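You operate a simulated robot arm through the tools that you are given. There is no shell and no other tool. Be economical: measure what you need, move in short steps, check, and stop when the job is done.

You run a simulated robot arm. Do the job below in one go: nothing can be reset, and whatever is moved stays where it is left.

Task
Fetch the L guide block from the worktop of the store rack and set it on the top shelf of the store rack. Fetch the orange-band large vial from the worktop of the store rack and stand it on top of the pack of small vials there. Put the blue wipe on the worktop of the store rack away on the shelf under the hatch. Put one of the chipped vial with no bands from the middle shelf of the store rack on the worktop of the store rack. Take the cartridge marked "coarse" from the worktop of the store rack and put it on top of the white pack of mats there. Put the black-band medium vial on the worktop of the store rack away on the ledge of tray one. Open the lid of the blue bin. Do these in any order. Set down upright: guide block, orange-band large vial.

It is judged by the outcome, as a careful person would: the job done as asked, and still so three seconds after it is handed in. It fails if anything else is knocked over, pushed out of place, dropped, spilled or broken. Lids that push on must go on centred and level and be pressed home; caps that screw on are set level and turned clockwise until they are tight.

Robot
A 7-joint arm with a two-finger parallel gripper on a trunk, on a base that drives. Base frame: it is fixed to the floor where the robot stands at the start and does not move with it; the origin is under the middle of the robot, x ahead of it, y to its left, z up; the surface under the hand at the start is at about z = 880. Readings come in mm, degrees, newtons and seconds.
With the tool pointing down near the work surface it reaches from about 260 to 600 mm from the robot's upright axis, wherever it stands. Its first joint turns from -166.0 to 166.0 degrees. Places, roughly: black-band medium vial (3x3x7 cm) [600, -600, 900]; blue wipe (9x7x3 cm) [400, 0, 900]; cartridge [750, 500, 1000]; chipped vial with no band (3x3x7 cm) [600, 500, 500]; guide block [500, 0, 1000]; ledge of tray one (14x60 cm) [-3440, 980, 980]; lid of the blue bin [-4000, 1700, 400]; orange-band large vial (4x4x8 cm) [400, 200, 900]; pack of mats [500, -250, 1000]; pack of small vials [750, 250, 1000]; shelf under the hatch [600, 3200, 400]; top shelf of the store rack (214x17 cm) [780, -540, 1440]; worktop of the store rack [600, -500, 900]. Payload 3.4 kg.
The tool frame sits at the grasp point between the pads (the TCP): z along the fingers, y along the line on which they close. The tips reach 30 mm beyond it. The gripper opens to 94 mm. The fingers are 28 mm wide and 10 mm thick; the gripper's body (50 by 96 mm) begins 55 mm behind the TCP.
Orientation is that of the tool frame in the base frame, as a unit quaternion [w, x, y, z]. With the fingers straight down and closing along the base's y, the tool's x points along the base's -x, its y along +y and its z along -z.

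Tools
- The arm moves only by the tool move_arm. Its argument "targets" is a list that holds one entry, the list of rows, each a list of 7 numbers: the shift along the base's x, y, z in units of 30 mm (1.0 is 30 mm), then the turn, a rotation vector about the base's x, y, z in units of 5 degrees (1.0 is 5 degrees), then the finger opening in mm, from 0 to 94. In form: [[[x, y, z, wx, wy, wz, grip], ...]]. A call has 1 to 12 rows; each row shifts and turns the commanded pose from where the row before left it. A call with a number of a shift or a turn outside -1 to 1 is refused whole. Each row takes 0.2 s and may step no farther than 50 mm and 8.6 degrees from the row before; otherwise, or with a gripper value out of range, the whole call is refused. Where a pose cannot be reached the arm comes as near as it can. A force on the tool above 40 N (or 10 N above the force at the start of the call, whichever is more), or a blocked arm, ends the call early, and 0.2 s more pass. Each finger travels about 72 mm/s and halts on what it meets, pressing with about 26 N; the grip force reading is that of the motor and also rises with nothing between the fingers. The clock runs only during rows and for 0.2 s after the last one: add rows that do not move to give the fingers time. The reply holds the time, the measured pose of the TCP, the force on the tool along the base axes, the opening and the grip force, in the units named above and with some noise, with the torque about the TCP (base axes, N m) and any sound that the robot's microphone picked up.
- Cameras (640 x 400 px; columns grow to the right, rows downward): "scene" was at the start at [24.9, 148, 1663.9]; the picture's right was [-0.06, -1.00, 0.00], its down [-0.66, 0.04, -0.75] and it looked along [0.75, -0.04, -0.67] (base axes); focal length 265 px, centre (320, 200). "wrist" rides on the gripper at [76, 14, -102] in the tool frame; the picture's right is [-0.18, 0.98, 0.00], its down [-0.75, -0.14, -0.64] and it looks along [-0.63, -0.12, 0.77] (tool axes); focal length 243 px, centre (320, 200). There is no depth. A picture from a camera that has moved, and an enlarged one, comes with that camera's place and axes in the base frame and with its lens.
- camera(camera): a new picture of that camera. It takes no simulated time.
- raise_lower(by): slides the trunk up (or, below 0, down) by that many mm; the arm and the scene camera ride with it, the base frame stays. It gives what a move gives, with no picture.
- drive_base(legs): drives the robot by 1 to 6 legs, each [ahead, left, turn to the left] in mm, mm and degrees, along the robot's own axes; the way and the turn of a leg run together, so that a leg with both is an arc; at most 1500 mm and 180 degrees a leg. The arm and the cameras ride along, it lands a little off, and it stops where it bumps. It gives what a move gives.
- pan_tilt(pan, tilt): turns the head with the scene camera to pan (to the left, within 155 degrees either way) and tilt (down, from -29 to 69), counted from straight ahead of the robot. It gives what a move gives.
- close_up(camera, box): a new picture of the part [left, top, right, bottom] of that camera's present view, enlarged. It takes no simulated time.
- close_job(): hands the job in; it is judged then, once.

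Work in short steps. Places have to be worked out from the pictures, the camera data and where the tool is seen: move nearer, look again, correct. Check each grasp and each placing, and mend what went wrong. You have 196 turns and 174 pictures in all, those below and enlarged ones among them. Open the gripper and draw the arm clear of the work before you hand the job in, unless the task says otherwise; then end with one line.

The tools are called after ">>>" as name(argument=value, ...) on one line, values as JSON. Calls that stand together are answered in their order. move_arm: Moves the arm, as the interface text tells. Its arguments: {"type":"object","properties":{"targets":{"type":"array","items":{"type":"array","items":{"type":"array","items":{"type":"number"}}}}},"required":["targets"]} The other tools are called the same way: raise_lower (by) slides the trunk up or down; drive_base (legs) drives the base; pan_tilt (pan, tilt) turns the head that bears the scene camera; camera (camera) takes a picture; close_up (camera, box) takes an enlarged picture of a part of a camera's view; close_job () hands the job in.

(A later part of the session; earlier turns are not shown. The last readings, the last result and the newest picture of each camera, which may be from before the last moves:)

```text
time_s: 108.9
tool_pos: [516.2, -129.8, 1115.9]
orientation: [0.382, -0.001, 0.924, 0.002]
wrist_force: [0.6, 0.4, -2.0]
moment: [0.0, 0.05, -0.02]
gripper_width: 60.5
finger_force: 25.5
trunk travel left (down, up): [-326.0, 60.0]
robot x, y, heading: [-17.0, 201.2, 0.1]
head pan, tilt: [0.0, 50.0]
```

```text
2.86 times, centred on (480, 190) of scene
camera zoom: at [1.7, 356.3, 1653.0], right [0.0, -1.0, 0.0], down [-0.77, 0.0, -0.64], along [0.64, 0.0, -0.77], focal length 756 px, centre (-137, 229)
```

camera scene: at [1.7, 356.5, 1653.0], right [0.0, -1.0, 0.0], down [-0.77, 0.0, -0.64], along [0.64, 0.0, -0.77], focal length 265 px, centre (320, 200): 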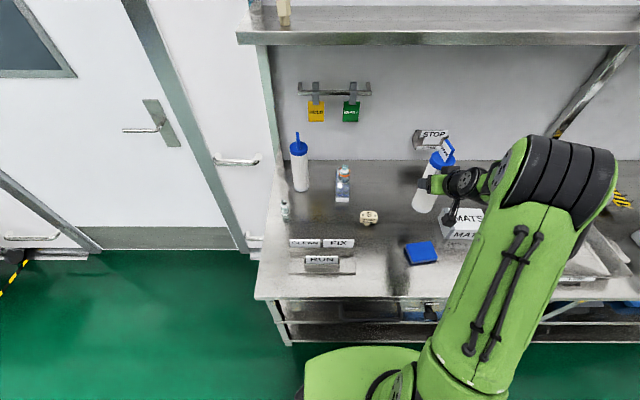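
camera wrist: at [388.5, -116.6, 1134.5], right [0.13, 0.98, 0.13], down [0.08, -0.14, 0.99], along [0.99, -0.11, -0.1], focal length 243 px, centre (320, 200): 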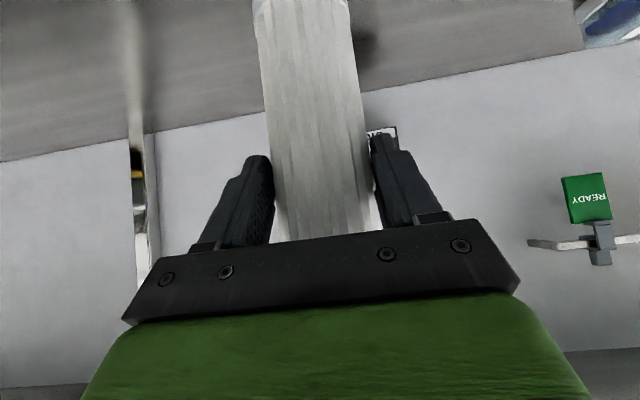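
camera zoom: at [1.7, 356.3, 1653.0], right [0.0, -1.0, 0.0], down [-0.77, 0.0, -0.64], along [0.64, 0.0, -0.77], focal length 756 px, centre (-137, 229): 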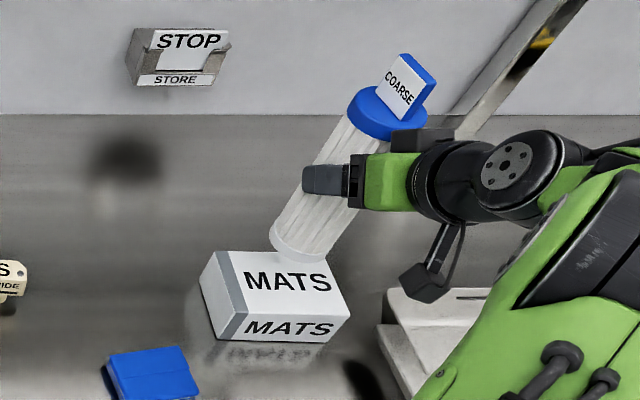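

Pack center ≈[519,-135]; cartridge base ≈[521,-128]. Shift 7 mm and lower.

>>> move_arm(targets=[[[0, -0.23, -0.6, 0, 0, 0, 45], [0, 0, -0.6, 0, 0, 0, 45], [0, 0, -0.4, 0, 0, 0, 45], [0, 0, 0, 0, 0, 0, 45]]])

>>> close_up(camera="scene", box=[400, 120, 560, 260])

```text
time_s: 109.9
tool_pos: [515.9, -135.1, 1071.2]
orientation: [0.383, -0.002, 0.924, 0.001]
wrist_force: [0.0, 0.6, -2.5]
moment: [0.01, 0.05, 0.01]
gripper_width: 60.8
finger_force: 26.2
trunk travel left (down, up): [-326.0, 60.0]
robot x, y, heading: [-12.7, 207.5, 0.1]
head pan, tilt: [0.0, 50.0]
```

```text
2.86 times, centred on (480, 190) of scene
camera zoom: at [1.7, 358.0, 1652.8], right [0.0, -1.0, 0.0], down [-0.77, 0.0, -0.64], along [0.64, 0.0, -0.77], focal length 756 px, centre (-137, 229)
```

zoom: 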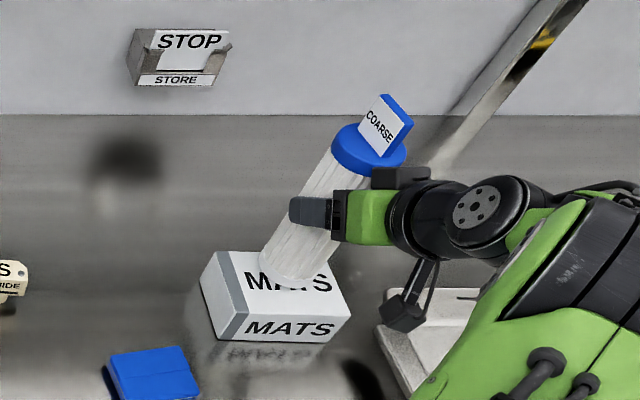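

>>> move_arm(targets=[[[0, 0, -0.17, 0, 0, 0, 45], [0, 0, -0.1, 0, 0, 0, 45], [0, 0, -0.06, 0, 0, 0, 45], [0, 0, -0.06, 0, 0, 0, 45], [0, 0, 0, 0, 0, 0, 45]]])

>>> close_up(camera="scene", box=[440, 180, 520, 250])

```text
time_s: 111.1
tool_pos: [514.4, -135.2, 1061.9]
orientation: [0.386, -0.003, 0.923, 0.0]
wrist_force: [0.4, -2.7, 19.2]
moment: [-0.17, -0.33, -0.06]
gripper_width: 61.1
finger_force: 26.0
trunk travel left (down, up): [-326.0, 60.0]
robot x, y, heading: [-16.6, 208.4, 0.0]
head pan, tilt: [0.0, 50.0]
```

```text
5.71 times, centred on (480, 215) of scene
camera zoom: at [-1.1, 359.2, 1652.8], right [0.0, -1.0, 0.0], down [-0.77, 0.0, -0.64], along [0.64, 0.0, -0.77], focal length 1513 px, centre (-594, 114)
```

zoom: 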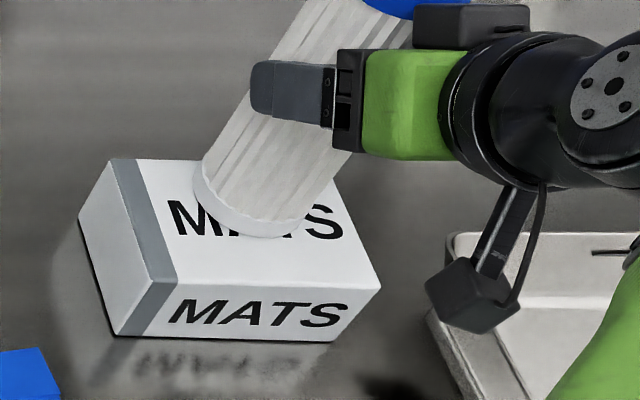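

Contact made (19 N), base centered on the pack. Ease off and check before releasing.

>>> move_arm(targets=[[[0, 0, 0.07, 0, 0, 0, 45], [0, 0, 0, 0, 0, 0, 45]]])

```text
time_s: 111.7
tool_pos: [514.9, -136.5, 1061.3]
orientation: [0.384, -0.003, 0.923, 0.001]
wrist_force: [3.3, -2.9, 12.4]
moment: [-0.24, -0.66, -0.07]
gripper_width: 60.8
finger_force: 25.7
trunk travel left (down, up): [-326.0, 60.0]
robot x, y, heading: [-12.4, 203.0, 0.1]
head pan, tilt: [0.0, 50.0]
```

>>> move_arm(targets=[[[0, 0, 0.07, 0, 0, 0, 45], [0, 0, 0, 0, 0, 0, 45]]])

```text
time_s: 112.3
tool_pos: [515.5, -136.0, 1062.5]
orientation: [0.381, -0.001, 0.925, 0.002]
wrist_force: [1.8, -1.1, 2.3]
moment: [-0.17, -0.38, -0.05]
gripper_width: 60.6
finger_force: 26.2
trunk travel left (down, up): [-326.0, 60.0]
robot x, y, heading: [-14.4, 207.0, 0.3]
head pan, tilt: [0.0, 50.0]
```

Light contact now. Open and retreat along the tool axis.

>>> move_arm(targets=[[[0, 0, 0, 0, 0, 0, 64], [0, 0, 0, 0, 0, 0, 74], [0, 0, 0, 0, 0, 0, 94], [0, 0, 0, 0, 0, 0, 94], [-0.6, 0, 0.4, 0, 0, 0, 94], [-0.8, 0, 0.6, 0, 0, 0, 94], [-0.8, 0, 0.6, 0, 0, 0, 94], [-0.8, 0, 0.6, 0, 0, 0, 94], [-0.8, 0, 0.6, 0, 0, 0, 94]]])

>>> close_up(camera="scene", box=[400, 100, 560, 260])

>>> camera(camera="wrist")

```text
time_s: 114.3
tool_pos: [401.0, -136.5, 1148.9]
orientation: [0.383, -0.002, 0.924, 0.001]
wrist_force: [0.5, -0.2, 0.1]
moment: [0.0, -0.01, 0.0]
gripper_width: 93.9
finger_force: 0.0
trunk travel left (down, up): [-326.0, 60.0]
robot x, y, heading: [-15.9, 206.1, 0.6]
head pan, tilt: [0.0, 50.0]
```

```text
2.50 times, centred on (480, 180) of scene
camera zoom: at [0.1, 358.4, 1652.8], right [0.0, -1.0, 0.0], down [-0.77, 0.0, -0.64], along [0.64, 0.0, -0.77], focal length 662 px, centre (-80, 250)
```

zoom: 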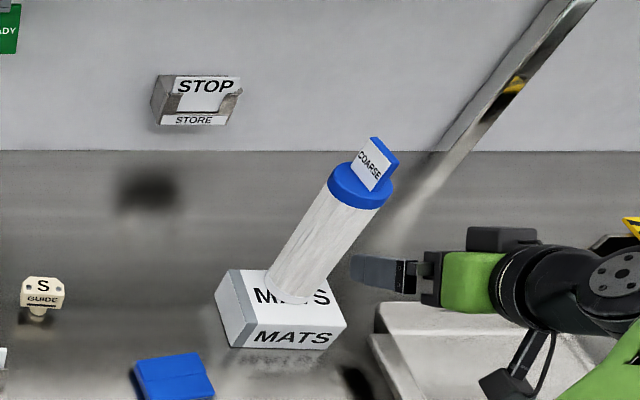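

```text
98 pictures are left
camera wrist: at [274.3, -123.0, 1165.1], right [0.13, 0.98, 0.13], down [0.08, -0.14, 0.99], along [0.99, -0.11, -0.1], focal length 243 px, centre (320, 200)
```

wrist: 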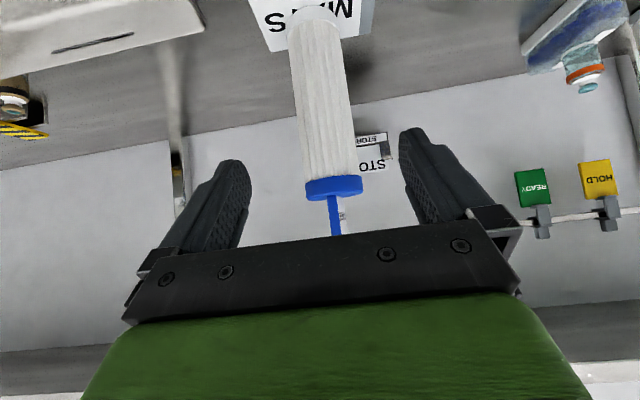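

Cartridge stands on the mats. Before taking the wipe, look at its destination (shelf under the hatch) from here.

>>> pan_tilt(pan=78, tilt=18)

>>> camera(camera="scene")

>>> close_up(camera="scene", box=[240, 130, 400, 250])

```text
time_s: 115.8
tool_pos: [401.8, -136.8, 1146.7]
orientation: [0.383, -0.002, 0.924, 0.001]
wrist_force: [-0.4, -1.2, -0.5]
moment: [0.01, 0.02, -0.04]
gripper_width: 94.1
finger_force: 0.0
trunk travel left (down, up): [-326.0, 60.0]
robot x, y, heading: [-17.1, 200.9, 0.2]
head pan, tilt: [78.0, 18.0]
```

```text
97 pictures are left
camera scene: at [-56.4, 449.1, 1701.6], right [0.98, -0.21, 0.0], down [-0.06, -0.3, -0.95], along [0.2, 0.93, -0.31], focal length 265 px, centre (320, 200)
```

scene: 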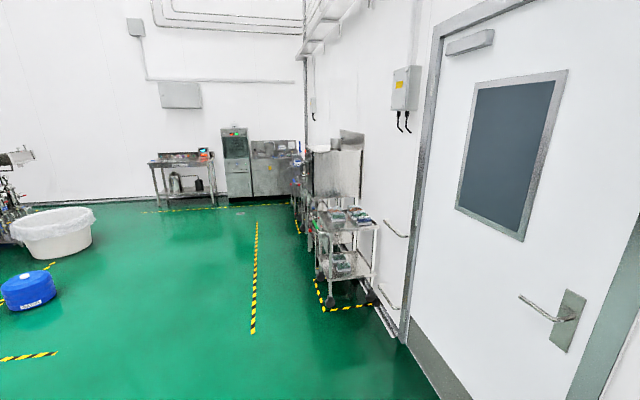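

```text
3.33 times, centred on (320, 190) of scene
camera zoom: at [-56.4, 449.1, 1701.6], right [0.98, -0.21, 0.0], down [-0.06, -0.3, -0.95], along [0.2, 0.93, -0.31], focal length 882 px, centre (320, 233)
```

zoom: 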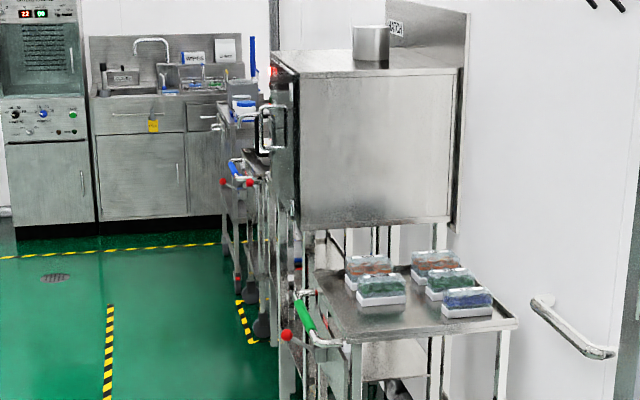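

The hatch shelf is open toward -x. I'll grip the wipe across its short side with the tool pointing -y, then turn back later. Rotate and move above the wipe.

>>> move_arm(targets=[[[-1, 0.3, 0, 0, 0, -1, 94], [-0.8, 0.6, 0, 0, 0, -1, 94], [0, 0.8, 0, 0, 0, -1, 94], [0, 0.8, 0, 0, 0, -1, 94], [0, 0.8, 0, 0, 0, -1, 94], [0, 0.8, 0, 0, 0, -1, 94], [0, 0.8, 0, 0, 0, -1, 94], [0, 0.8, 0, 0, 0, -1, 94], [0.3, 0.5, 0, 0, 0, -1, 94], [0.3, 0.5, 0, 0, 0, -1, 94], [0.3, 0.3, 0, 0, 0, -1, 94], [0.3, 0, 0, 0, 0, -1, 94]]])

>>> move_arm(targets=[[[0.2, 0, -0.3, 0, 0, -1, 94], [0.2, 0, -0.3, 0, 0, -1, 94], [0.2, 0, -0.3, 0, 0, -1, 94], [0.2, 0, -0.3, 0, 0, -1, 94], [0.2, 0, -0.3, 0, 0, -1, 94]]])

>>> pan_tilt(pan=-10, tilt=55)

>>> camera(camera="wrist")

>>> camera(camera="scene")

```text
time_s: 118.4
tool_pos: [384.3, 74.9, 1147.7]
orientation: [0.332, 0.462, 0.8, -0.191]
wrist_force: [0.9, 0.3, -0.4]
moment: [0.04, 0.01, -0.01]
gripper_width: 94.0
finger_force: 0.1
trunk travel left (down, up): [-326.0, 60.0]
robot x, y, heading: [-16.3, 202.7, 0.2]
head pan, tilt: [78.0, 18.0]
```

```text
time_s: 119.6
tool_pos: [415.3, 75.3, 1103.0]
orientation: [0.282, 0.623, 0.682, -0.258]
wrist_force: [-0.4, -0.4, 0.3]
moment: [0.01, 0.02, 0.0]
gripper_width: 94.0
finger_force: 0.0
trunk travel left (down, up): [-326.0, 60.0]
robot x, y, heading: [-15.9, 203.3, 0.2]
head pan, tilt: [78.0, 18.0]
```

```text
time_s: 121.2
tool_pos: [414.5, 74.3, 1102.6]
orientation: [0.283, 0.623, 0.682, -0.258]
wrist_force: [-0.3, 0.8, -0.3]
moment: [0.02, 0.03, 0.02]
gripper_width: 93.9
finger_force: 0.1
trunk travel left (down, up): [-326.0, 60.0]
robot x, y, heading: [-20.1, 205.3, 0.4]
head pan, tilt: [-10.0, 55.0]
```

```text
95 pictures are left
camera wrist: at [416.9, 201.1, 1120.0], right [0.99, -0.04, 0.13], down [-0.13, -0.09, 0.99], along [-0.03, -0.99, -0.1], focal length 243 px, centre (320, 200)
```

wrist: 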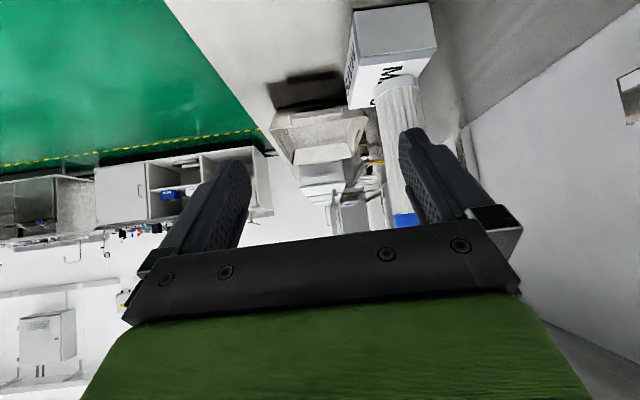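

```text
94 pictures are left
camera scene: at [-4.5, 345.7, 1646.3], right [-0.17, -0.99, 0.0], down [-0.81, 0.14, -0.57], along [0.57, -0.1, -0.82], focal length 265 px, centre (320, 200)
```

scene: 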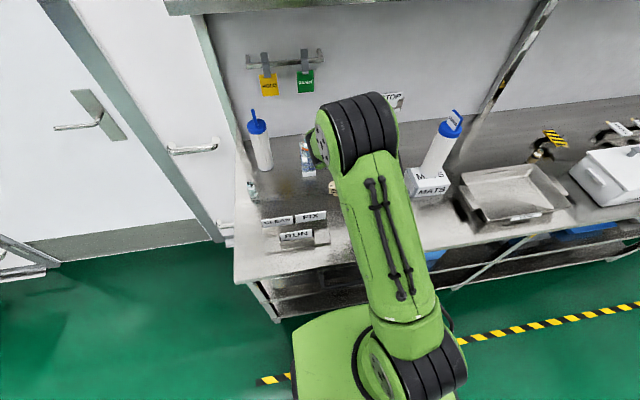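

Pull back and lower a bit so the wipe comes into the wrist view.

>>> move_arm(targets=[[[0, 0.9, -0.4, 0, 0, 0, 94], [0, 0.9, -0.8, 0, 0, 0, 94], [0, 0.9, -0.9, 0, 0, 0, 94], [0, 0, -0.9, 0, 0, 0, 94]]])

>>> camera(camera="wrist")

>>> camera(camera="scene")

```text
time_s: 122.2
tool_pos: [415.5, 153.9, 1012.6]
orientation: [0.283, 0.624, 0.681, -0.259]
wrist_force: [0.1, 0.2, 0.4]
moment: [0.01, -0.02, -0.05]
gripper_width: 93.8
finger_force: 0.1
trunk travel left (down, up): [-326.0, 60.0]
robot x, y, heading: [-17.5, 202.4, 0.4]
head pan, tilt: [-10.0, 55.0]
```

```text
93 pictures are left
camera wrist: at [417.4, 281.3, 1030.4], right [0.99, -0.04, 0.13], down [-0.13, -0.09, 0.99], along [-0.03, -0.99, -0.1], focal length 243 px, centre (320, 200)
```

wrist: 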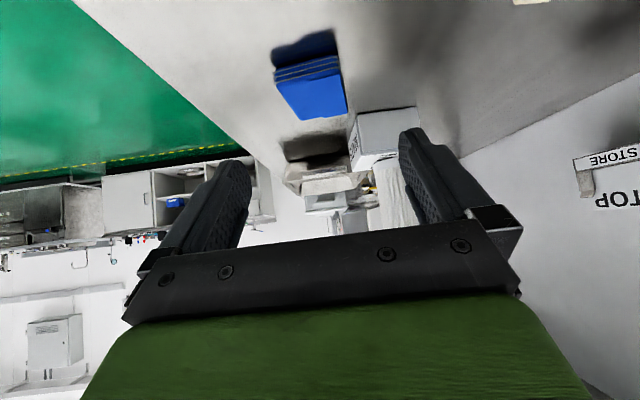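

```text
92 pictures are left
camera scene: at [-3.7, 345.0, 1646.3], right [-0.17, -0.99, 0.0], down [-0.81, 0.14, -0.57], along [0.56, -0.1, -0.82], focal length 265 px, centre (320, 200)
```

scene: 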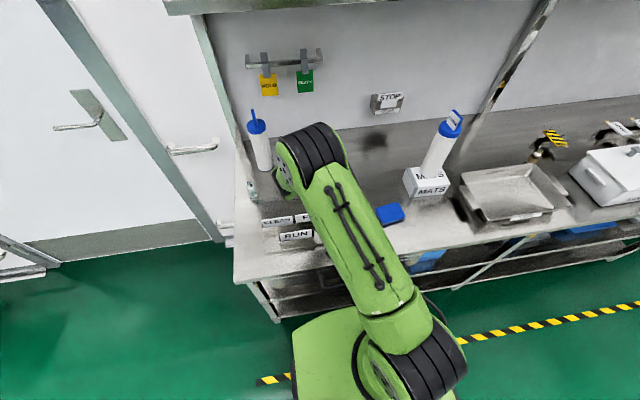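

>>> close_up(camera="wrist", box=[240, 10, 380, 130])

```text
3.33 times, centred on (310, 70) of wrist
camera zoom: at [417.4, 281.3, 1030.4], right [0.99, -0.04, 0.13], down [-0.13, -0.09, 0.99], along [-0.03, -0.99, -0.1], focal length 809 px, centre (353, 633)
```

zoom: 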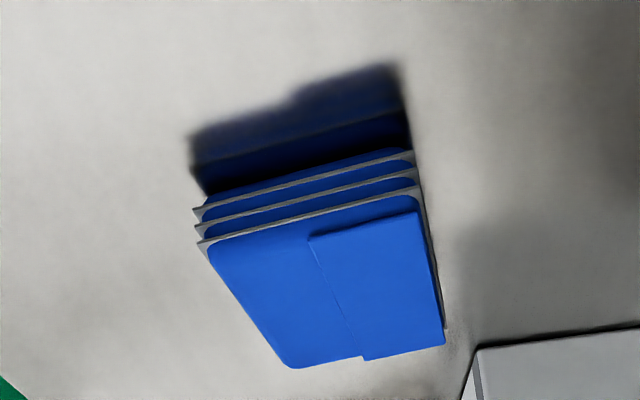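

Wipe ≈60×88 mm, ~18 mm thick, center ≈[419,32], yaw ≈9°. Align yaw and come down along the axis to just above it.

>>> move_arm(targets=[[[0.05, -0.8, -0.7, 0, 0, 0.8, 94], [0.05, -0.8, -0.7, 0, 0, 0, 94], [0, -0.8, -0.7, 0, 0, 0, 94]]])

>>> camera(camera="wrist")

```text
time_s: 123.0
tool_pos: [418.3, 83.7, 949.7]
orientation: [0.292, 0.599, 0.704, -0.248]
wrist_force: [0.4, -0.5, 0.4]
moment: [-0.04, 0.01, -0.03]
gripper_width: 94.3
finger_force: 0.0
trunk travel left (down, up): [-326.0, 60.0]
robot x, y, heading: [-16.9, 207.7, 0.1]
head pan, tilt: [-10.0, 55.0]
```

```text
90 pictures are left
camera wrist: at [411.0, 209.5, 967.7], right [0.99, 0.03, 0.13], down [-0.13, -0.1, 0.99], along [0.04, -0.99, -0.1], focal length 243 px, centre (320, 200)
```

wrist: 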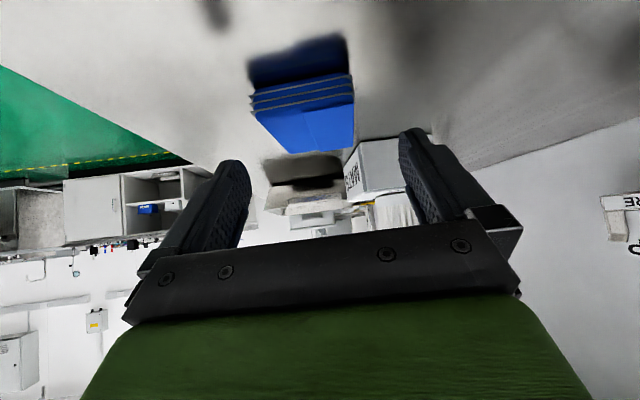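

Center ≈[424,29]. Small yaw trim, final approach to z≈914, close.

>>> move_arm(targets=[[[0.06, -0.73, -0.6, 0, 0, 0.5, 94], [0.06, -0.73, -0.6, 0, 0, 0, 94], [0, 0, 0, 0, 0, 0, 70], [0, 0, 0, 0, 0, 0, 50], [0, 0, 0, 0, 0, 0, 50], [0, 0, 0, 0, 0, 0, 45]]])

>>> camera(camera="wrist")

```text
time_s: 124.5
tool_pos: [420.3, 39.3, 913.8]
orientation: [0.296, 0.584, 0.717, -0.241]
wrist_force: [-0.2, 0.4, -0.3]
moment: [-0.03, -0.04, -0.01]
gripper_width: 60.9
finger_force: 26.4
trunk travel left (down, up): [-326.0, 60.0]
robot x, y, heading: [-16.5, 207.8, 0.1]
head pan, tilt: [-10.0, 55.0]
```

```text
89 pictures are left
camera wrist: at [408.9, 165.7, 931.9], right [0.99, 0.07, 0.13], down [-0.12, -0.11, 0.99], along [0.09, -0.99, -0.1], focal length 243 px, centre (320, 200)
```

wrist: 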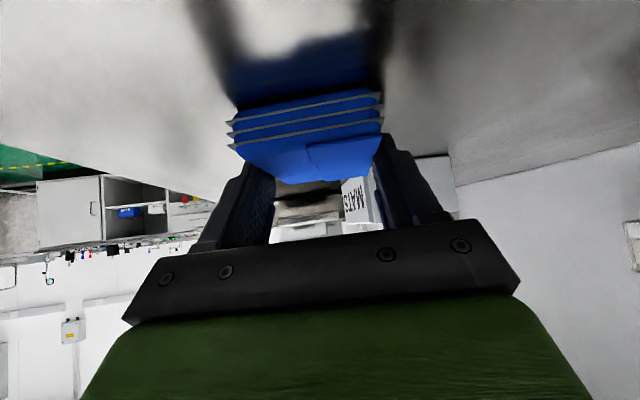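

Gripped at 61 mm. Lift and check it holds.

>>> move_arm(targets=[[[0, 0, 0.5, 0, 0, 0, 45], [0, 0, 1, 0, 0, 0, 45], [0, 0, 1, 0, 0, 0, 45], [0, 0, 1, 0, 0, 0, 45], [0, 0, 1, 0, 0, 0, 45], [-0.5, 0, 1, 0, 0, 0, 45]]])

>>> camera(camera="wrist")

```text
time_s: 125.8
tool_pos: [404.6, 39.8, 1079.6]
orientation: [0.297, 0.584, 0.716, -0.241]
wrist_force: [0.8, -0.5, 0.3]
moment: [-0.01, -0.01, 0.0]
gripper_width: 60.7
finger_force: 26.3
trunk travel left (down, up): [-326.0, 60.0]
robot x, y, heading: [-18.2, 206.6, 0.4]
head pan, tilt: [-10.0, 55.0]
```

```text
88 pictures are left
camera wrist: at [392.1, 165.5, 1097.6], right [0.99, 0.07, 0.13], down [-0.12, -0.11, 0.99], along [0.08, -0.99, -0.1], focal length 243 px, centre (320, 200)
```

wrist: 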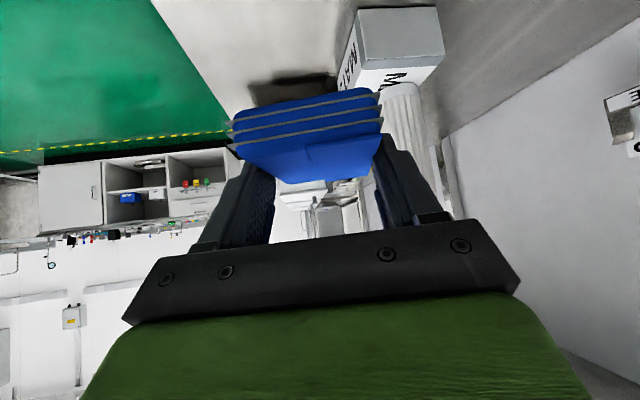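

Held well. Back the base off, rotate the tool to point ahead, and drive left toward the hatch.

>>> drive_base(legs=[[-300, 0, 0]])

>>> move_arm(targets=[[[-0.3, 0, 0, 0, 0, 1, 45], [-0.3, 0, 0, 0, 0, 1, 45], [-0.3, 0, 0, 0, 0, 1, 45], [-0.3, 0, 0, 0, 0, 1, 45], [0, 0, 0, 0, 0, 1, 45], [0, 0, 0, 0, 0, 1, 45], [0, 0, 0, 0, 0, 1, 45], [0, 0, 0, 0, 0, 1, 45], [0, 0, 0, 0, 0, 1, 45], [0, 0, 0, 0, 0, 1, 45], [0, 0, 0, 0, 0, 1, 45], [0, 0, 0, 0, 0, 1, 45]]])

>>> move_arm(targets=[[[0, 0.5, 0, 0, 0, 1, 45], [0, 0.5, 0, 0, 0, 1, 45], [0, 0.5, 0, 0, 0, 1, 45], [0, 0.5, 0, 0, 0, 0.7, 45]]])

>>> drive_base(legs=[[0, 1500, 0], [0, 1400, 0]])

>>> pan_tilt(pan=0, tilt=45)

>>> camera(camera="scene")

>>> camera(camera="wrist")

```text
time_s: 127.9
tool_pos: [107.2, 39.6, 1080.7]
orientation: [0.298, 0.582, 0.717, -0.241]
wrist_force: [-1.6, -0.6, -0.1]
moment: [0.03, -0.01, 0.01]
gripper_width: 60.8
finger_force: 25.8
trunk travel left (down, up): [-326.0, 60.0]
robot x, y, heading: [-313.1, 202.2, 0.1]
head pan, tilt: [-10.0, 55.0]
```

```text
time_s: 130.5
tool_pos: [71.2, 38.0, 1078.6]
orientation: [0.378, 0.146, 0.912, -0.059]
wrist_force: [0.2, -0.5, -0.4]
moment: [0.0, 0.0, -0.01]
gripper_width: 61.1
finger_force: 26.1
trunk travel left (down, up): [-326.0, 60.0]
robot x, y, heading: [-316.2, 201.6, 0.3]
head pan, tilt: [-10.0, 55.0]
```

```text
time_s: 131.5
tool_pos: [70.7, 98.7, 1079.6]
orientation: [0.382, -0.004, 0.924, 0.002]
wrist_force: [-0.3, -0.1, 0.9]
moment: [0.01, 0.0, 0.0]
gripper_width: 60.8
finger_force: 26.2
trunk travel left (down, up): [-326.0, 60.0]
robot x, y, heading: [-317.0, 205.4, 0.4]
head pan, tilt: [-10.0, 55.0]
```

```text
time_s: 145.4
tool_pos: [67.7, 2986.2, 1079.3]
orientation: [0.383, 0.001, 0.924, 0.0]
wrist_force: [-0.1, 0.1, -0.1]
moment: [0.0, 0.0, -0.03]
gripper_width: 61.1
finger_force: 26.6
trunk travel left (down, up): [-326.0, 60.0]
robot x, y, heading: [-318.2, 3094.6, -0.2]
head pan, tilt: [-10.0, 55.0]
```

```text
time_s: 146.2
tool_pos: [67.1, 2986.1, 1078.8]
orientation: [0.382, 0.001, 0.924, 0.0]
wrist_force: [0.5, 0.0, 0.1]
moment: [-0.02, 0.0, 0.0]
gripper_width: 60.9
finger_force: 26.0
trunk travel left (down, up): [-326.0, 60.0]
robot x, y, heading: [-317.5, 3089.9, -0.2]
head pan, tilt: [0.0, 45.0]
```

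```text
87 pictures are left
camera scene: at [-294.8, 3246.8, 1659.7], right [0.0, -1.0, 0.0], down [-0.71, 0.0, -0.71], along [0.71, 0.0, -0.71], focal length 265 px, centre (320, 200)
```

scene: 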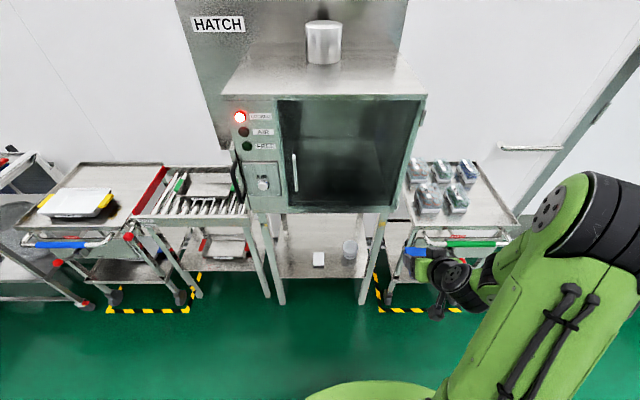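

```text
86 pictures are left
camera wrist: at [-58.6, 2999.9, 1096.7], right [0.13, 0.98, 0.13], down [0.08, -0.14, 0.99], along [0.99, -0.12, -0.1], focal length 243 px, centre (320, 200)
```

wrist: 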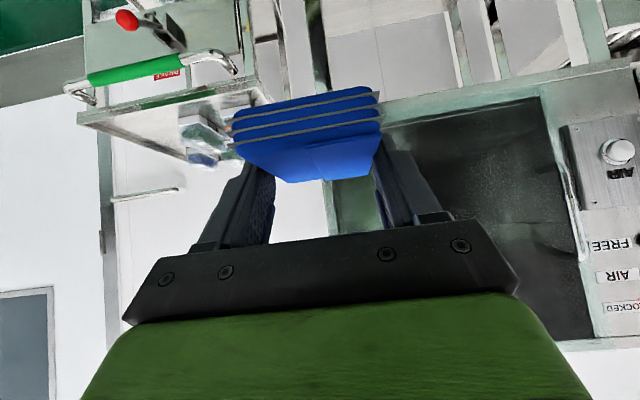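

Shelf under the hatch is visible (z≈400, front x≈392). Zoom to find a free spot.

>>> close_up(camera="scene", box=[240, 190, 400, 310])

```text
3.33 times, centred on (320, 250) of scene
camera zoom: at [-294.8, 3246.8, 1659.7], right [0.0, -1.0, 0.0], down [-0.71, 0.0, -0.71], along [0.71, 0.0, -0.71], focal length 882 px, centre (320, 33)
```

zoom: 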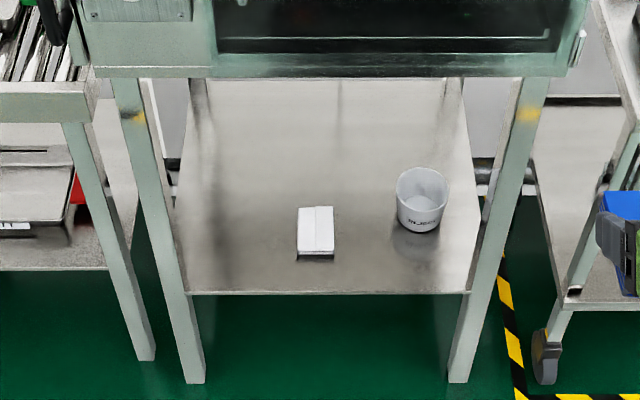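

Free area left of the white box: target ≈[450,3365]. Drive left, lower the trunk and the arm while still outside.

>>> drive_base(legs=[[0, 330, 0]])

>>> raise_lower(by=-326)

>>> move_arm(targets=[[[0, 0.3, -1, 0, 0, 0, 45], [0, 0.3, -1, 0, 0, 0, 45], [0, 0.3, -1, 0, 0, 0, 45], [0, 0.3, -1, 0, 0, 0, 45], [0, 0.2, -1, 0, 0, 0, 45], [0, 0, -1, 0, 0, 0, 45], [0, 0, -1, 0, 0, 0, 45], [0, 0, -1, 0, 0, 0, 45]]])

>>> camera(camera="wrist")

>>> camera(camera="scene")

```text
time_s: 148.4
tool_pos: [68.6, 3318.9, 1078.8]
orientation: [0.383, -0.001, 0.924, 0.0]
wrist_force: [0.4, 0.7, 0.1]
moment: [-0.02, 0.0, -0.01]
gripper_width: 60.8
finger_force: 25.9
trunk travel left (down, up): [-326.0, 60.0]
robot x, y, heading: [-314.4, 3426.6, 0.2]
head pan, tilt: [0.0, 45.0]
```

```text
time_s: 151.6
tool_pos: [68.9, 3317.7, 754.4]
orientation: [0.383, 0.0, 0.924, 0.0]
wrist_force: [0.1, -0.3, -0.6]
moment: [0.0, 0.05, 0.02]
gripper_width: 60.9
finger_force: 26.0
trunk travel left (down, up): [0.0, 386.0]
robot x, y, heading: [-319.5, 3428.1, 0.1]
head pan, tilt: [0.0, 45.0]
```

```text
time_s: 153.4
tool_pos: [67.0, 3361.3, 513.6]
orientation: [0.383, 0.0, 0.924, 0.0]
wrist_force: [0.3, 0.0, -0.5]
moment: [0.0, 0.0, -0.01]
gripper_width: 60.9
finger_force: 25.9
trunk travel left (down, up): [0.0, 386.0]
robot x, y, heading: [-315.1, 3426.6, 0.1]
head pan, tilt: [0.0, 45.0]
```

```text
84 pictures are left
camera wrist: at [-58.7, 3374.1, 531.3], right [0.13, 0.98, 0.13], down [0.08, -0.14, 0.99], along [0.99, -0.12, -0.1], focal length 243 px, centre (320, 200)
```

wrist: 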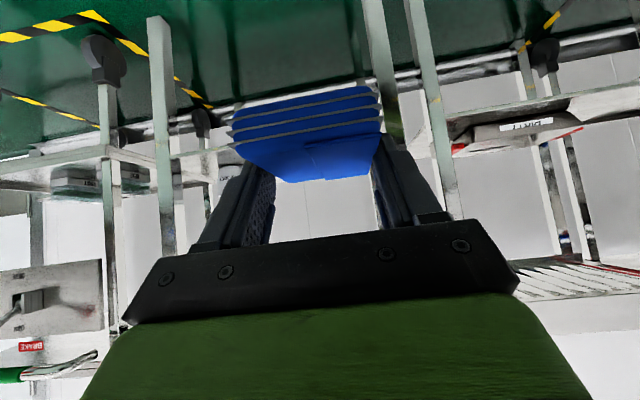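

```text
83 pictures are left
camera scene: at [-295.0, 3578.2, 1334.8], right [0.0, -1.0, 0.0], down [-0.71, 0.0, -0.71], along [0.71, 0.0, -0.71], focal length 265 px, centre (320, 200)
```

scene: 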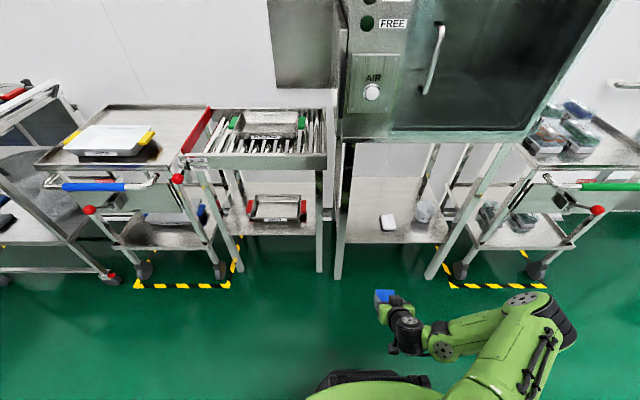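

Drive forward so the wipe comes near the shelf front, then re-measure shelf height.

>>> drive_base(legs=[[200, 0, 0]])

>>> camera(camera="wrist")

>>> close_up(camera="scene", box=[320, 180, 500, 320])

```text
time_s: 155.0
tool_pos: [268.5, 3360.2, 514.2]
orientation: [0.382, 0.0, 0.924, 0.0]
wrist_force: [0.3, -0.4, -0.7]
moment: [0.02, 0.03, 0.01]
gripper_width: 60.8
finger_force: 25.3
trunk travel left (down, up): [0.0, 386.0]
robot x, y, heading: [-118.8, 3425.1, -0.1]
head pan, tilt: [0.0, 45.0]
```

```text
82 pictures are left
camera wrist: at [141.2, 3374.0, 531.5], right [0.13, 0.98, 0.13], down [0.08, -0.14, 0.99], along [0.99, -0.12, -0.1], focal length 243 px, centre (320, 200)
```

wrist: 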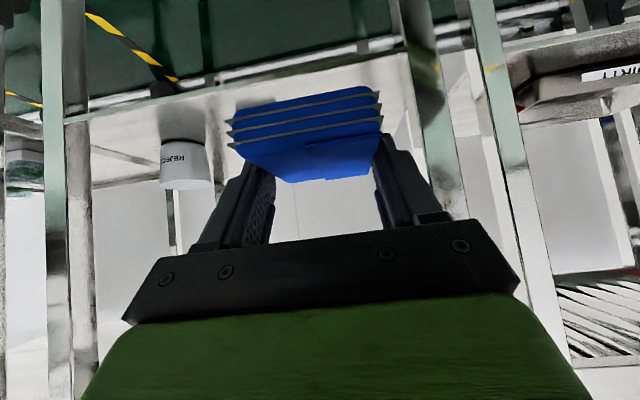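

```text
2.86 times, centred on (410, 250) of scene
camera zoom: at [-94.6, 3578.2, 1334.7], right [0.0, -1.0, 0.0], down [-0.71, 0.0, -0.71], along [0.71, 0.0, -0.71], focal length 756 px, centre (63, 57)
```

zoom: 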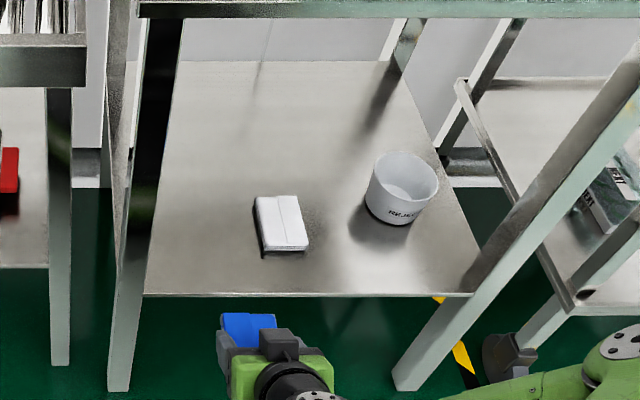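

Shelf surface is nearer z≈350, front x≈420. Drive 100 more and extend the arm over the shelf, descending partly.

>>> drive_base(legs=[[100, 0, 0]])

>>> move_arm(targets=[[[0.9, 0.1, -0.3, 0, 0, 0, 45], [0.9, 0.1, -0.3, 0, 0, 0, 45], [0.9, 0.1, -0.4, 0, 0, 0, 45], [0.9, 0, -0.5, 0, 0, 0, 45], [0, 0, -0.8, 0, 0, 0, 45]]])

>>> camera(camera="wrist")

>>> close_up(camera="scene", box=[320, 180, 500, 320])

```text
time_s: 156.1
tool_pos: [367.3, 3360.5, 513.7]
orientation: [0.382, -0.001, 0.924, 0.001]
wrist_force: [-0.2, -0.5, -0.2]
moment: [0.01, 0.0, 0.01]
gripper_width: 61.0
finger_force: 25.7
trunk travel left (down, up): [0.0, 386.0]
robot x, y, heading: [-16.6, 3427.0, 0.2]
head pan, tilt: [0.0, 45.0]
```

```text
time_s: 157.3
tool_pos: [475.9, 3368.7, 444.2]
orientation: [0.383, 0.001, 0.924, 0.0]
wrist_force: [-0.2, -0.7, 0.3]
moment: [0.0, 0.0, -0.01]
gripper_width: 60.6
finger_force: 26.0
trunk travel left (down, up): [0.0, 386.0]
robot x, y, heading: [-16.1, 3422.5, -0.0]
head pan, tilt: [0.0, 45.0]
```

```text
80 pictures are left
camera wrist: at [350.2, 3382.9, 462.3], right [0.13, 0.98, 0.13], down [0.08, -0.14, 0.99], along [0.99, -0.12, -0.1], focal length 243 px, centre (320, 200)
```

wrist: 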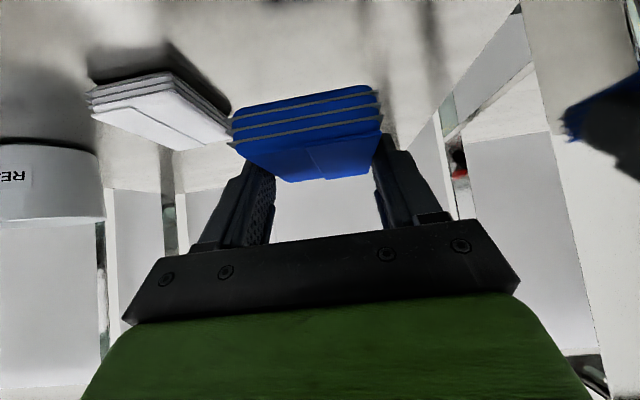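

```text
2.86 times, centred on (410, 250) of scene
camera zoom: at [6.1, 3578.3, 1334.7], right [0.0, -1.0, 0.0], down [-0.71, 0.0, -0.71], along [0.71, 0.0, -0.71], focal length 756 px, centre (63, 57)
```

zoom: 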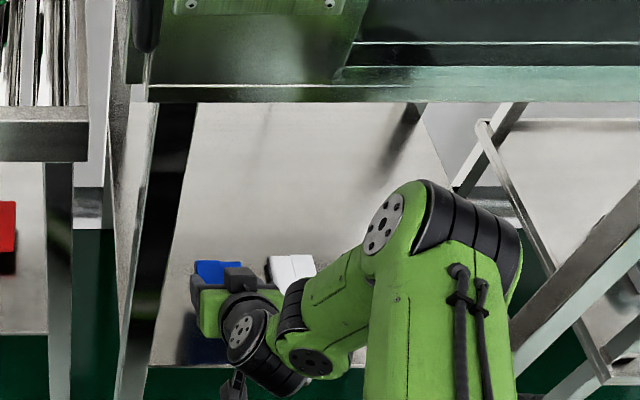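

Clear of the white wipe by ~40 mm. Descend.

>>> move_arm(targets=[[[0, 0, -0.7, 0, 0, 0, 45], [0, 0, -0.5, 0, 0, 0, 45], [0, 0, -0.2, 0, 0, 0, 45], [0, 0, -0.1, 0, 0, 0, 45]]])

>>> camera(camera="wrist")

```text
time_s: 158.3
tool_pos: [476.6, 3369.9, 398.8]
orientation: [0.382, 0.0, 0.924, 0.001]
wrist_force: [0.0, -0.2, -0.7]
moment: [-0.01, -0.02, -0.01]
gripper_width: 60.6
finger_force: 26.1
trunk travel left (down, up): [0.0, 386.0]
robot x, y, heading: [-17.0, 3425.8, 0.1]
head pan, tilt: [0.0, 45.0]
```

```text
78 pictures are left
camera wrist: at [349.8, 3383.1, 417.0], right [0.13, 0.98, 0.13], down [0.08, -0.14, 0.99], along [0.99, -0.12, -0.1], focal length 243 px, centre (320, 200)
```

wrist: 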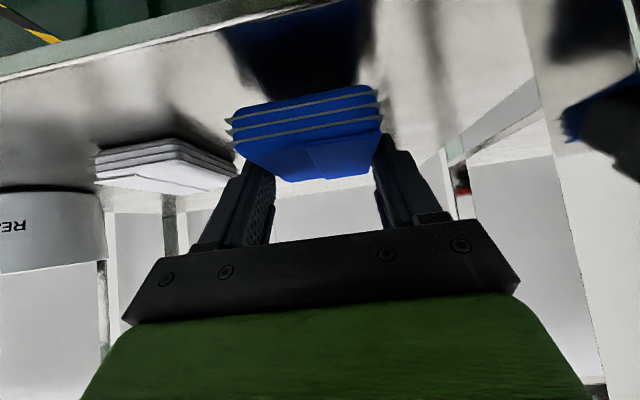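

>>> move_arm(targets=[[[0, 0, -0.12, 0, 0, 0, 45], [0, 0, -0.1, 0, 0, 0, 45], [0, 0, -0.08, 0, 0, 0, 45], [0, 0, -0.08, 0, 0, 0, 45]]])

>>> camera(camera="wrist")

```text
time_s: 159.3
tool_pos: [475.7, 3369.5, 387.8]
orientation: [0.382, 0.0, 0.924, 0.0]
wrist_force: [-0.3, -0.6, 0.1]
moment: [-0.02, 0.03, 0.01]
gripper_width: 60.8
finger_force: 25.7
trunk travel left (down, up): [0.0, 386.0]
robot x, y, heading: [-15.1, 3426.8, -0.1]
head pan, tilt: [0.0, 45.0]
```

```text
77 pictures are left
camera wrist: at [349.8, 3383.3, 405.9], right [0.13, 0.98, 0.13], down [0.08, -0.14, 0.99], along [0.99, -0.12, -0.1], focal length 243 px, centre (320, 200)
```

wrist: 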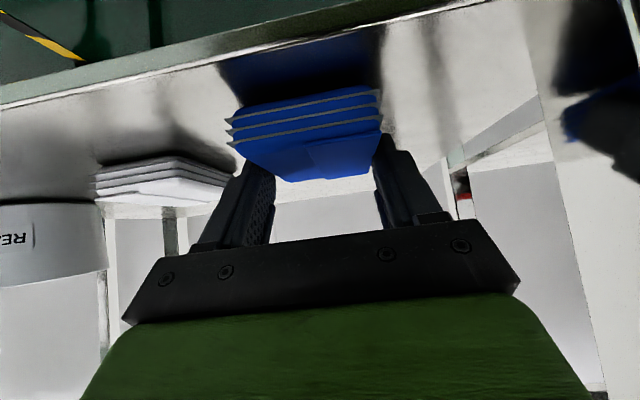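

>>> move_arm(targets=[[[0, 0, -0.06, 0, 0, 0, 45], [0, 0, -0.06, 0, 0, 0, 45], [0, 0, -0.06, 0, 0, 0, 45], [0, 0, 0, 0, 0, 0, 45]]])

```text
time_s: 160.3
tool_pos: [476.1, 3369.8, 385.4]
orientation: [0.385, 0.0, 0.923, 0.0]
wrist_force: [-5.9, 0.2, 19.7]
moment: [0.01, 0.39, 0.03]
gripper_width: 60.5
finger_force: 25.5
trunk travel left (down, up): [0.0, 386.0]
robot x, y, heading: [-20.0, 3427.5, -0.2]
head pan, tilt: [0.0, 45.0]
```

Contact. Ease off, open to 78 mm, and retreat up/back along the axis.

>>> move_arm(targets=[[[0, 0, 0.08, 0, 0, 0, 45], [0, 0, 0, 0, 0, 0, 62], [0, 0, 0, 0, 0, 0, 72], [0, 0, 0, 0, 0, 0, 80], [0, 0, 0, 0, 0, 0, 80], [-0.2, 0, 0.5, 0, 0, 0, 80], [-0.5, 0, 0.6, 0, 0, 0, 80], [-0.8, 0, 0.8, 0, 0, 0, 80], [-0.9, 0, 0.8, 0, 0, 0, 80]]])

>>> camera(camera="wrist")

```text
time_s: 162.3
tool_pos: [404.7, 3369.1, 467.4]
orientation: [0.382, 0.001, 0.924, -0.001]
wrist_force: [0.2, -0.4, 0.2]
moment: [-0.01, -0.01, 0.0]
gripper_width: 80.0
finger_force: 0.1
trunk travel left (down, up): [0.0, 386.0]
robot x, y, heading: [-15.3, 3427.4, -0.1]
head pan, tilt: [0.0, 45.0]
```

```text
76 pictures are left
camera wrist: at [277.4, 3383.0, 485.1], right [0.13, 0.98, 0.13], down [0.08, -0.14, 0.99], along [0.99, -0.12, -0.1], focal length 243 px, centre (320, 200)
```

wrist: 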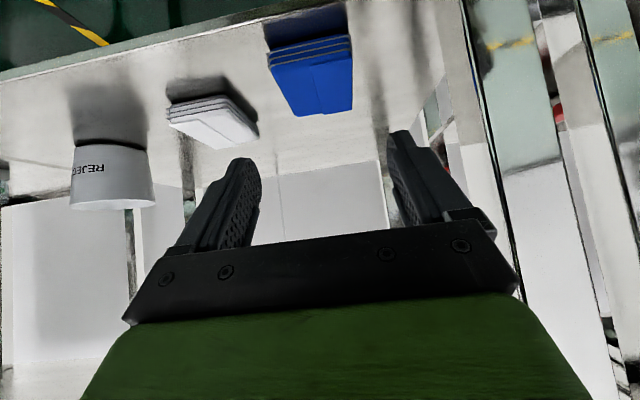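

Wipe lies flat on the shelf. Back out, raise everything, and drive to the black-band vial's end of the rack.

>>> drive_base(legs=[[-320, 0, 0]])

>>> raise_lower(by=326)

>>> move_arm(targets=[[[0, 0, 1, 0, 0, 0, 94], [0, 0, 1, 0, 0, 0, 94], [0, 0, 1, 0, 0, 0, 94], [0, 0, 1, 0, 0, 0, 94], [0, 0, 1, 0, 0, 0, 94], [0, 0, 1, 0, 0, 0, 94], [0, 0, 1, 0, 0, 0, 94], [0, 0, 1, 0, 0, 0, 94], [0, 0, 1, 0, 0, 0, 94], [0, 0, 1, 0, 0, 0, 94], [0, 0, 1, 0, 0, 0, 94]]])

>>> drive_base(legs=[[0, -1500, 0], [0, -1500, 0], [0, -1020, 0]])

>>> pan_tilt(pan=0, tilt=45)

>>> camera(camera="scene")

>>> camera(camera="wrist")

```text
time_s: 164.4
tool_pos: [84.3, 3371.2, 467.9]
orientation: [0.383, -0.002, 0.924, 0.001]
wrist_force: [-0.4, -0.3, 0.0]
moment: [0.0, 0.02, -0.05]
gripper_width: 79.9
finger_force: 0.0
trunk travel left (down, up): [0.0, 386.0]
robot x, y, heading: [-339.4, 3427.3, 0.3]
head pan, tilt: [0.0, 45.0]
```

```text
time_s: 167.7
tool_pos: [84.7, 3370.5, 792.1]
orientation: [0.383, -0.001, 0.924, 0.0]
wrist_force: [0.3, -0.7, -0.3]
moment: [0.01, -0.01, 0.03]
gripper_width: 80.1
finger_force: 0.1
trunk travel left (down, up): [-326.0, 60.0]
robot x, y, heading: [-335.6, 3424.5, 0.6]
head pan, tilt: [0.0, 45.0]
```

```text
time_s: 170.1
tool_pos: [84.3, 3370.5, 1123.2]
orientation: [0.383, -0.003, 0.924, 0.002]
wrist_force: [-0.1, 0.0, 0.1]
moment: [0.02, 0.0, -0.01]
gripper_width: 94.2
finger_force: 0.1
trunk travel left (down, up): [-326.0, 60.0]
robot x, y, heading: [-337.3, 3424.5, 0.1]
head pan, tilt: [0.0, 45.0]
```

```text
time_s: 189.4
tool_pos: [93.2, -641.9, 1121.9]
orientation: [0.383, 0.0, 0.924, 0.001]
wrist_force: [-0.3, -0.1, 0.7]
moment: [-0.01, 0.01, -0.04]
gripper_width: 93.9
finger_force: 0.0
trunk travel left (down, up): [-326.0, 60.0]
robot x, y, heading: [-325.0, -584.3, 0.1]
head pan, tilt: [0.0, 45.0]
```

```text
time_s: 190.0
tool_pos: [93.9, -640.6, 1122.3]
orientation: [0.382, -0.001, 0.924, 0.0]
wrist_force: [0.9, 0.5, 0.8]
moment: [-0.05, 0.04, 0.02]
gripper_width: 94.2
finger_force: 0.1
trunk travel left (down, up): [-326.0, 60.0]
robot x, y, heading: [-328.2, -587.5, 0.1]
head pan, tilt: [0.0, 45.0]
```

```text
75 pictures are left
camera scene: at [-306.3, -432.9, 1660.2], right [0.0, -1.0, 0.0], down [-0.71, 0.0, -0.71], along [0.71, 0.0, -0.71], focal length 265 px, centre (320, 200)
```

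scene: 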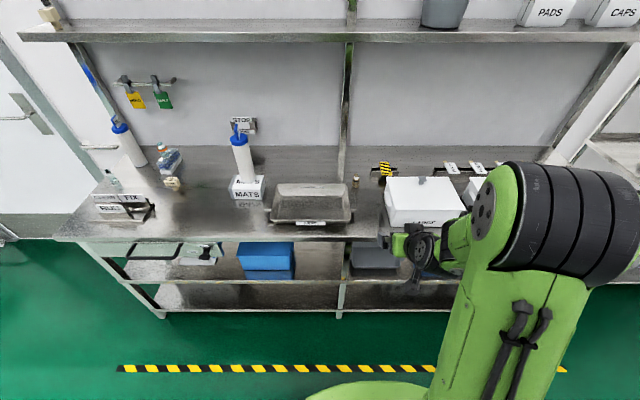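

```text
74 pictures are left
camera wrist: at [-33.4, -627.3, 1140.2], right [0.13, 0.98, 0.13], down [0.08, -0.14, 0.99], along [0.99, -0.12, -0.1], focal length 243 px, centre (320, 200)
```

wrist: 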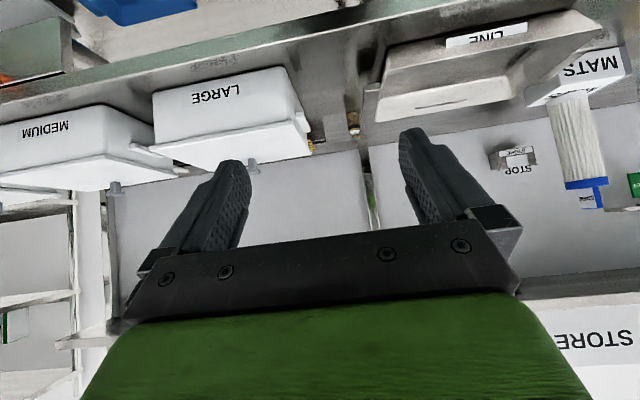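

>>> close_up(camera="scene", box=[260, 130, 460, 250])

>>> close_up(camera="wrist", box=[260, 60, 440, 180])

```text
3.20 times, centred on (360, 190) of scene
camera zoom: at [-306.3, -432.9, 1660.2], right [0.0, -1.0, 0.0], down [-0.71, 0.0, -0.71], along [0.71, 0.0, -0.71], focal length 847 px, centre (192, 232)
```

zoom: 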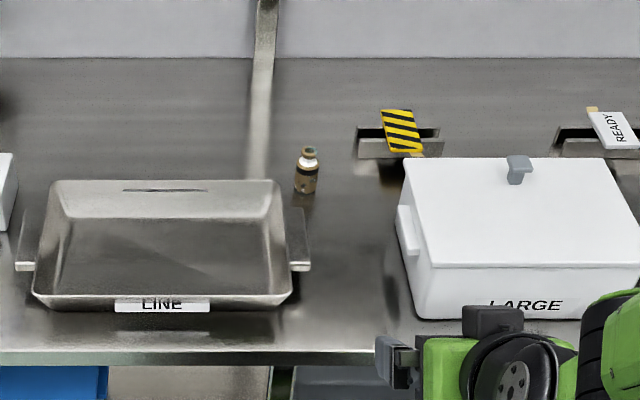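

```text
3.33 times, centred on (350, 120) of wrist
camera zoom: at [-33.4, -627.3, 1140.2], right [0.13, 0.98, 0.13], down [0.08, -0.14, 0.99], along [0.99, -0.12, -0.1], focal length 809 px, centre (220, 467)
```

zoom: 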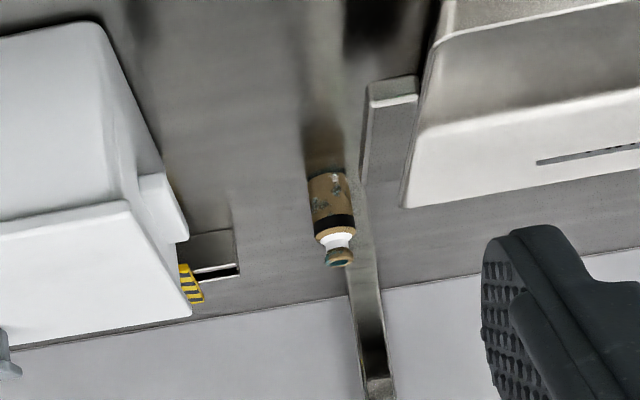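

Black-band vial at ≈[555,-590], between the LINE tray and LARGE box. Approach through the corridor with 20° yaw.

>>> drive_base(legs=[[250, 0, 0]])

>>> move_arm(targets=[[[0.8, 0.13, 0, 0, 0, 1, 80], [0.8, 0.13, 0, 0, 0, 1, 80], [0.8, 0.13, -0.5, 0, 0, 1, 80], [0.8, 0.13, -0.7, 0, 0, 1, 80], [0.8, 0.13, -0.7, 0, 0, 0, 80], [0, 0, -0.8, 0, 0, 0, 80]]])

>>> camera(camera="wrist")

>>> camera(camera="scene")

```text
time_s: 191.8
tool_pos: [345.1, -638.9, 1122.7]
orientation: [0.382, -0.002, 0.924, 0.001]
wrist_force: [0.2, 0.3, -0.5]
moment: [0.01, 0.01, 0.02]
gripper_width: 94.0
finger_force: 0.1
trunk travel left (down, up): [-326.0, 60.0]
robot x, y, heading: [-78.8, -583.8, 0.1]
head pan, tilt: [0.0, 45.0]
```

```text
time_s: 193.2
tool_pos: [464.4, -619.2, 1041.1]
orientation: [0.377, -0.163, 0.909, 0.069]
wrist_force: [0.4, 0.1, 0.8]
moment: [0.0, 0.0, -0.01]
gripper_width: 79.9
finger_force: 0.1
trunk travel left (down, up): [-326.0, 60.0]
robot x, y, heading: [-75.3, -585.5, 0.2]
head pan, tilt: [0.0, 45.0]
```

```text
71 pictures are left
camera wrist: at [340.7, -650.4, 1058.7], right [-0.22, 0.97, 0.13], down [0.12, -0.11, 0.99], along [0.97, 0.23, -0.1], focal length 243 px, centre (320, 200)
```

wrist: 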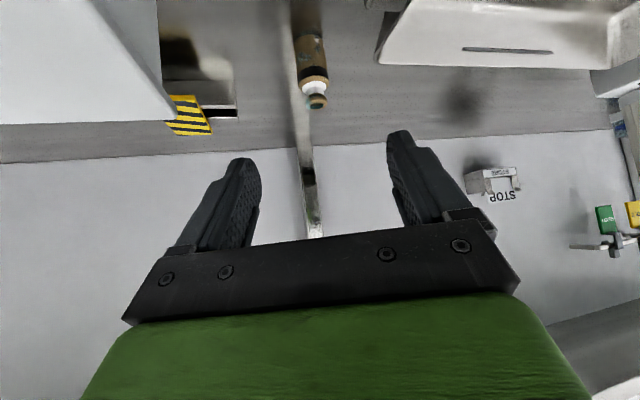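

```text
70 pictures are left
camera scene: at [-55.4, -432.7, 1660.2], right [0.0, -1.0, 0.0], down [-0.71, 0.0, -0.71], along [0.71, 0.0, -0.71], focal length 265 px, centre (320, 200)
```

scene: 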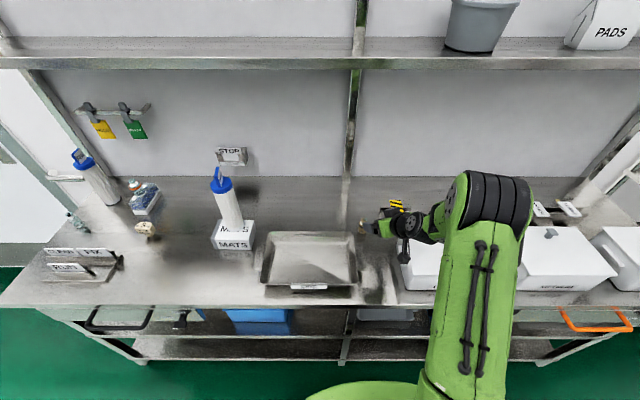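

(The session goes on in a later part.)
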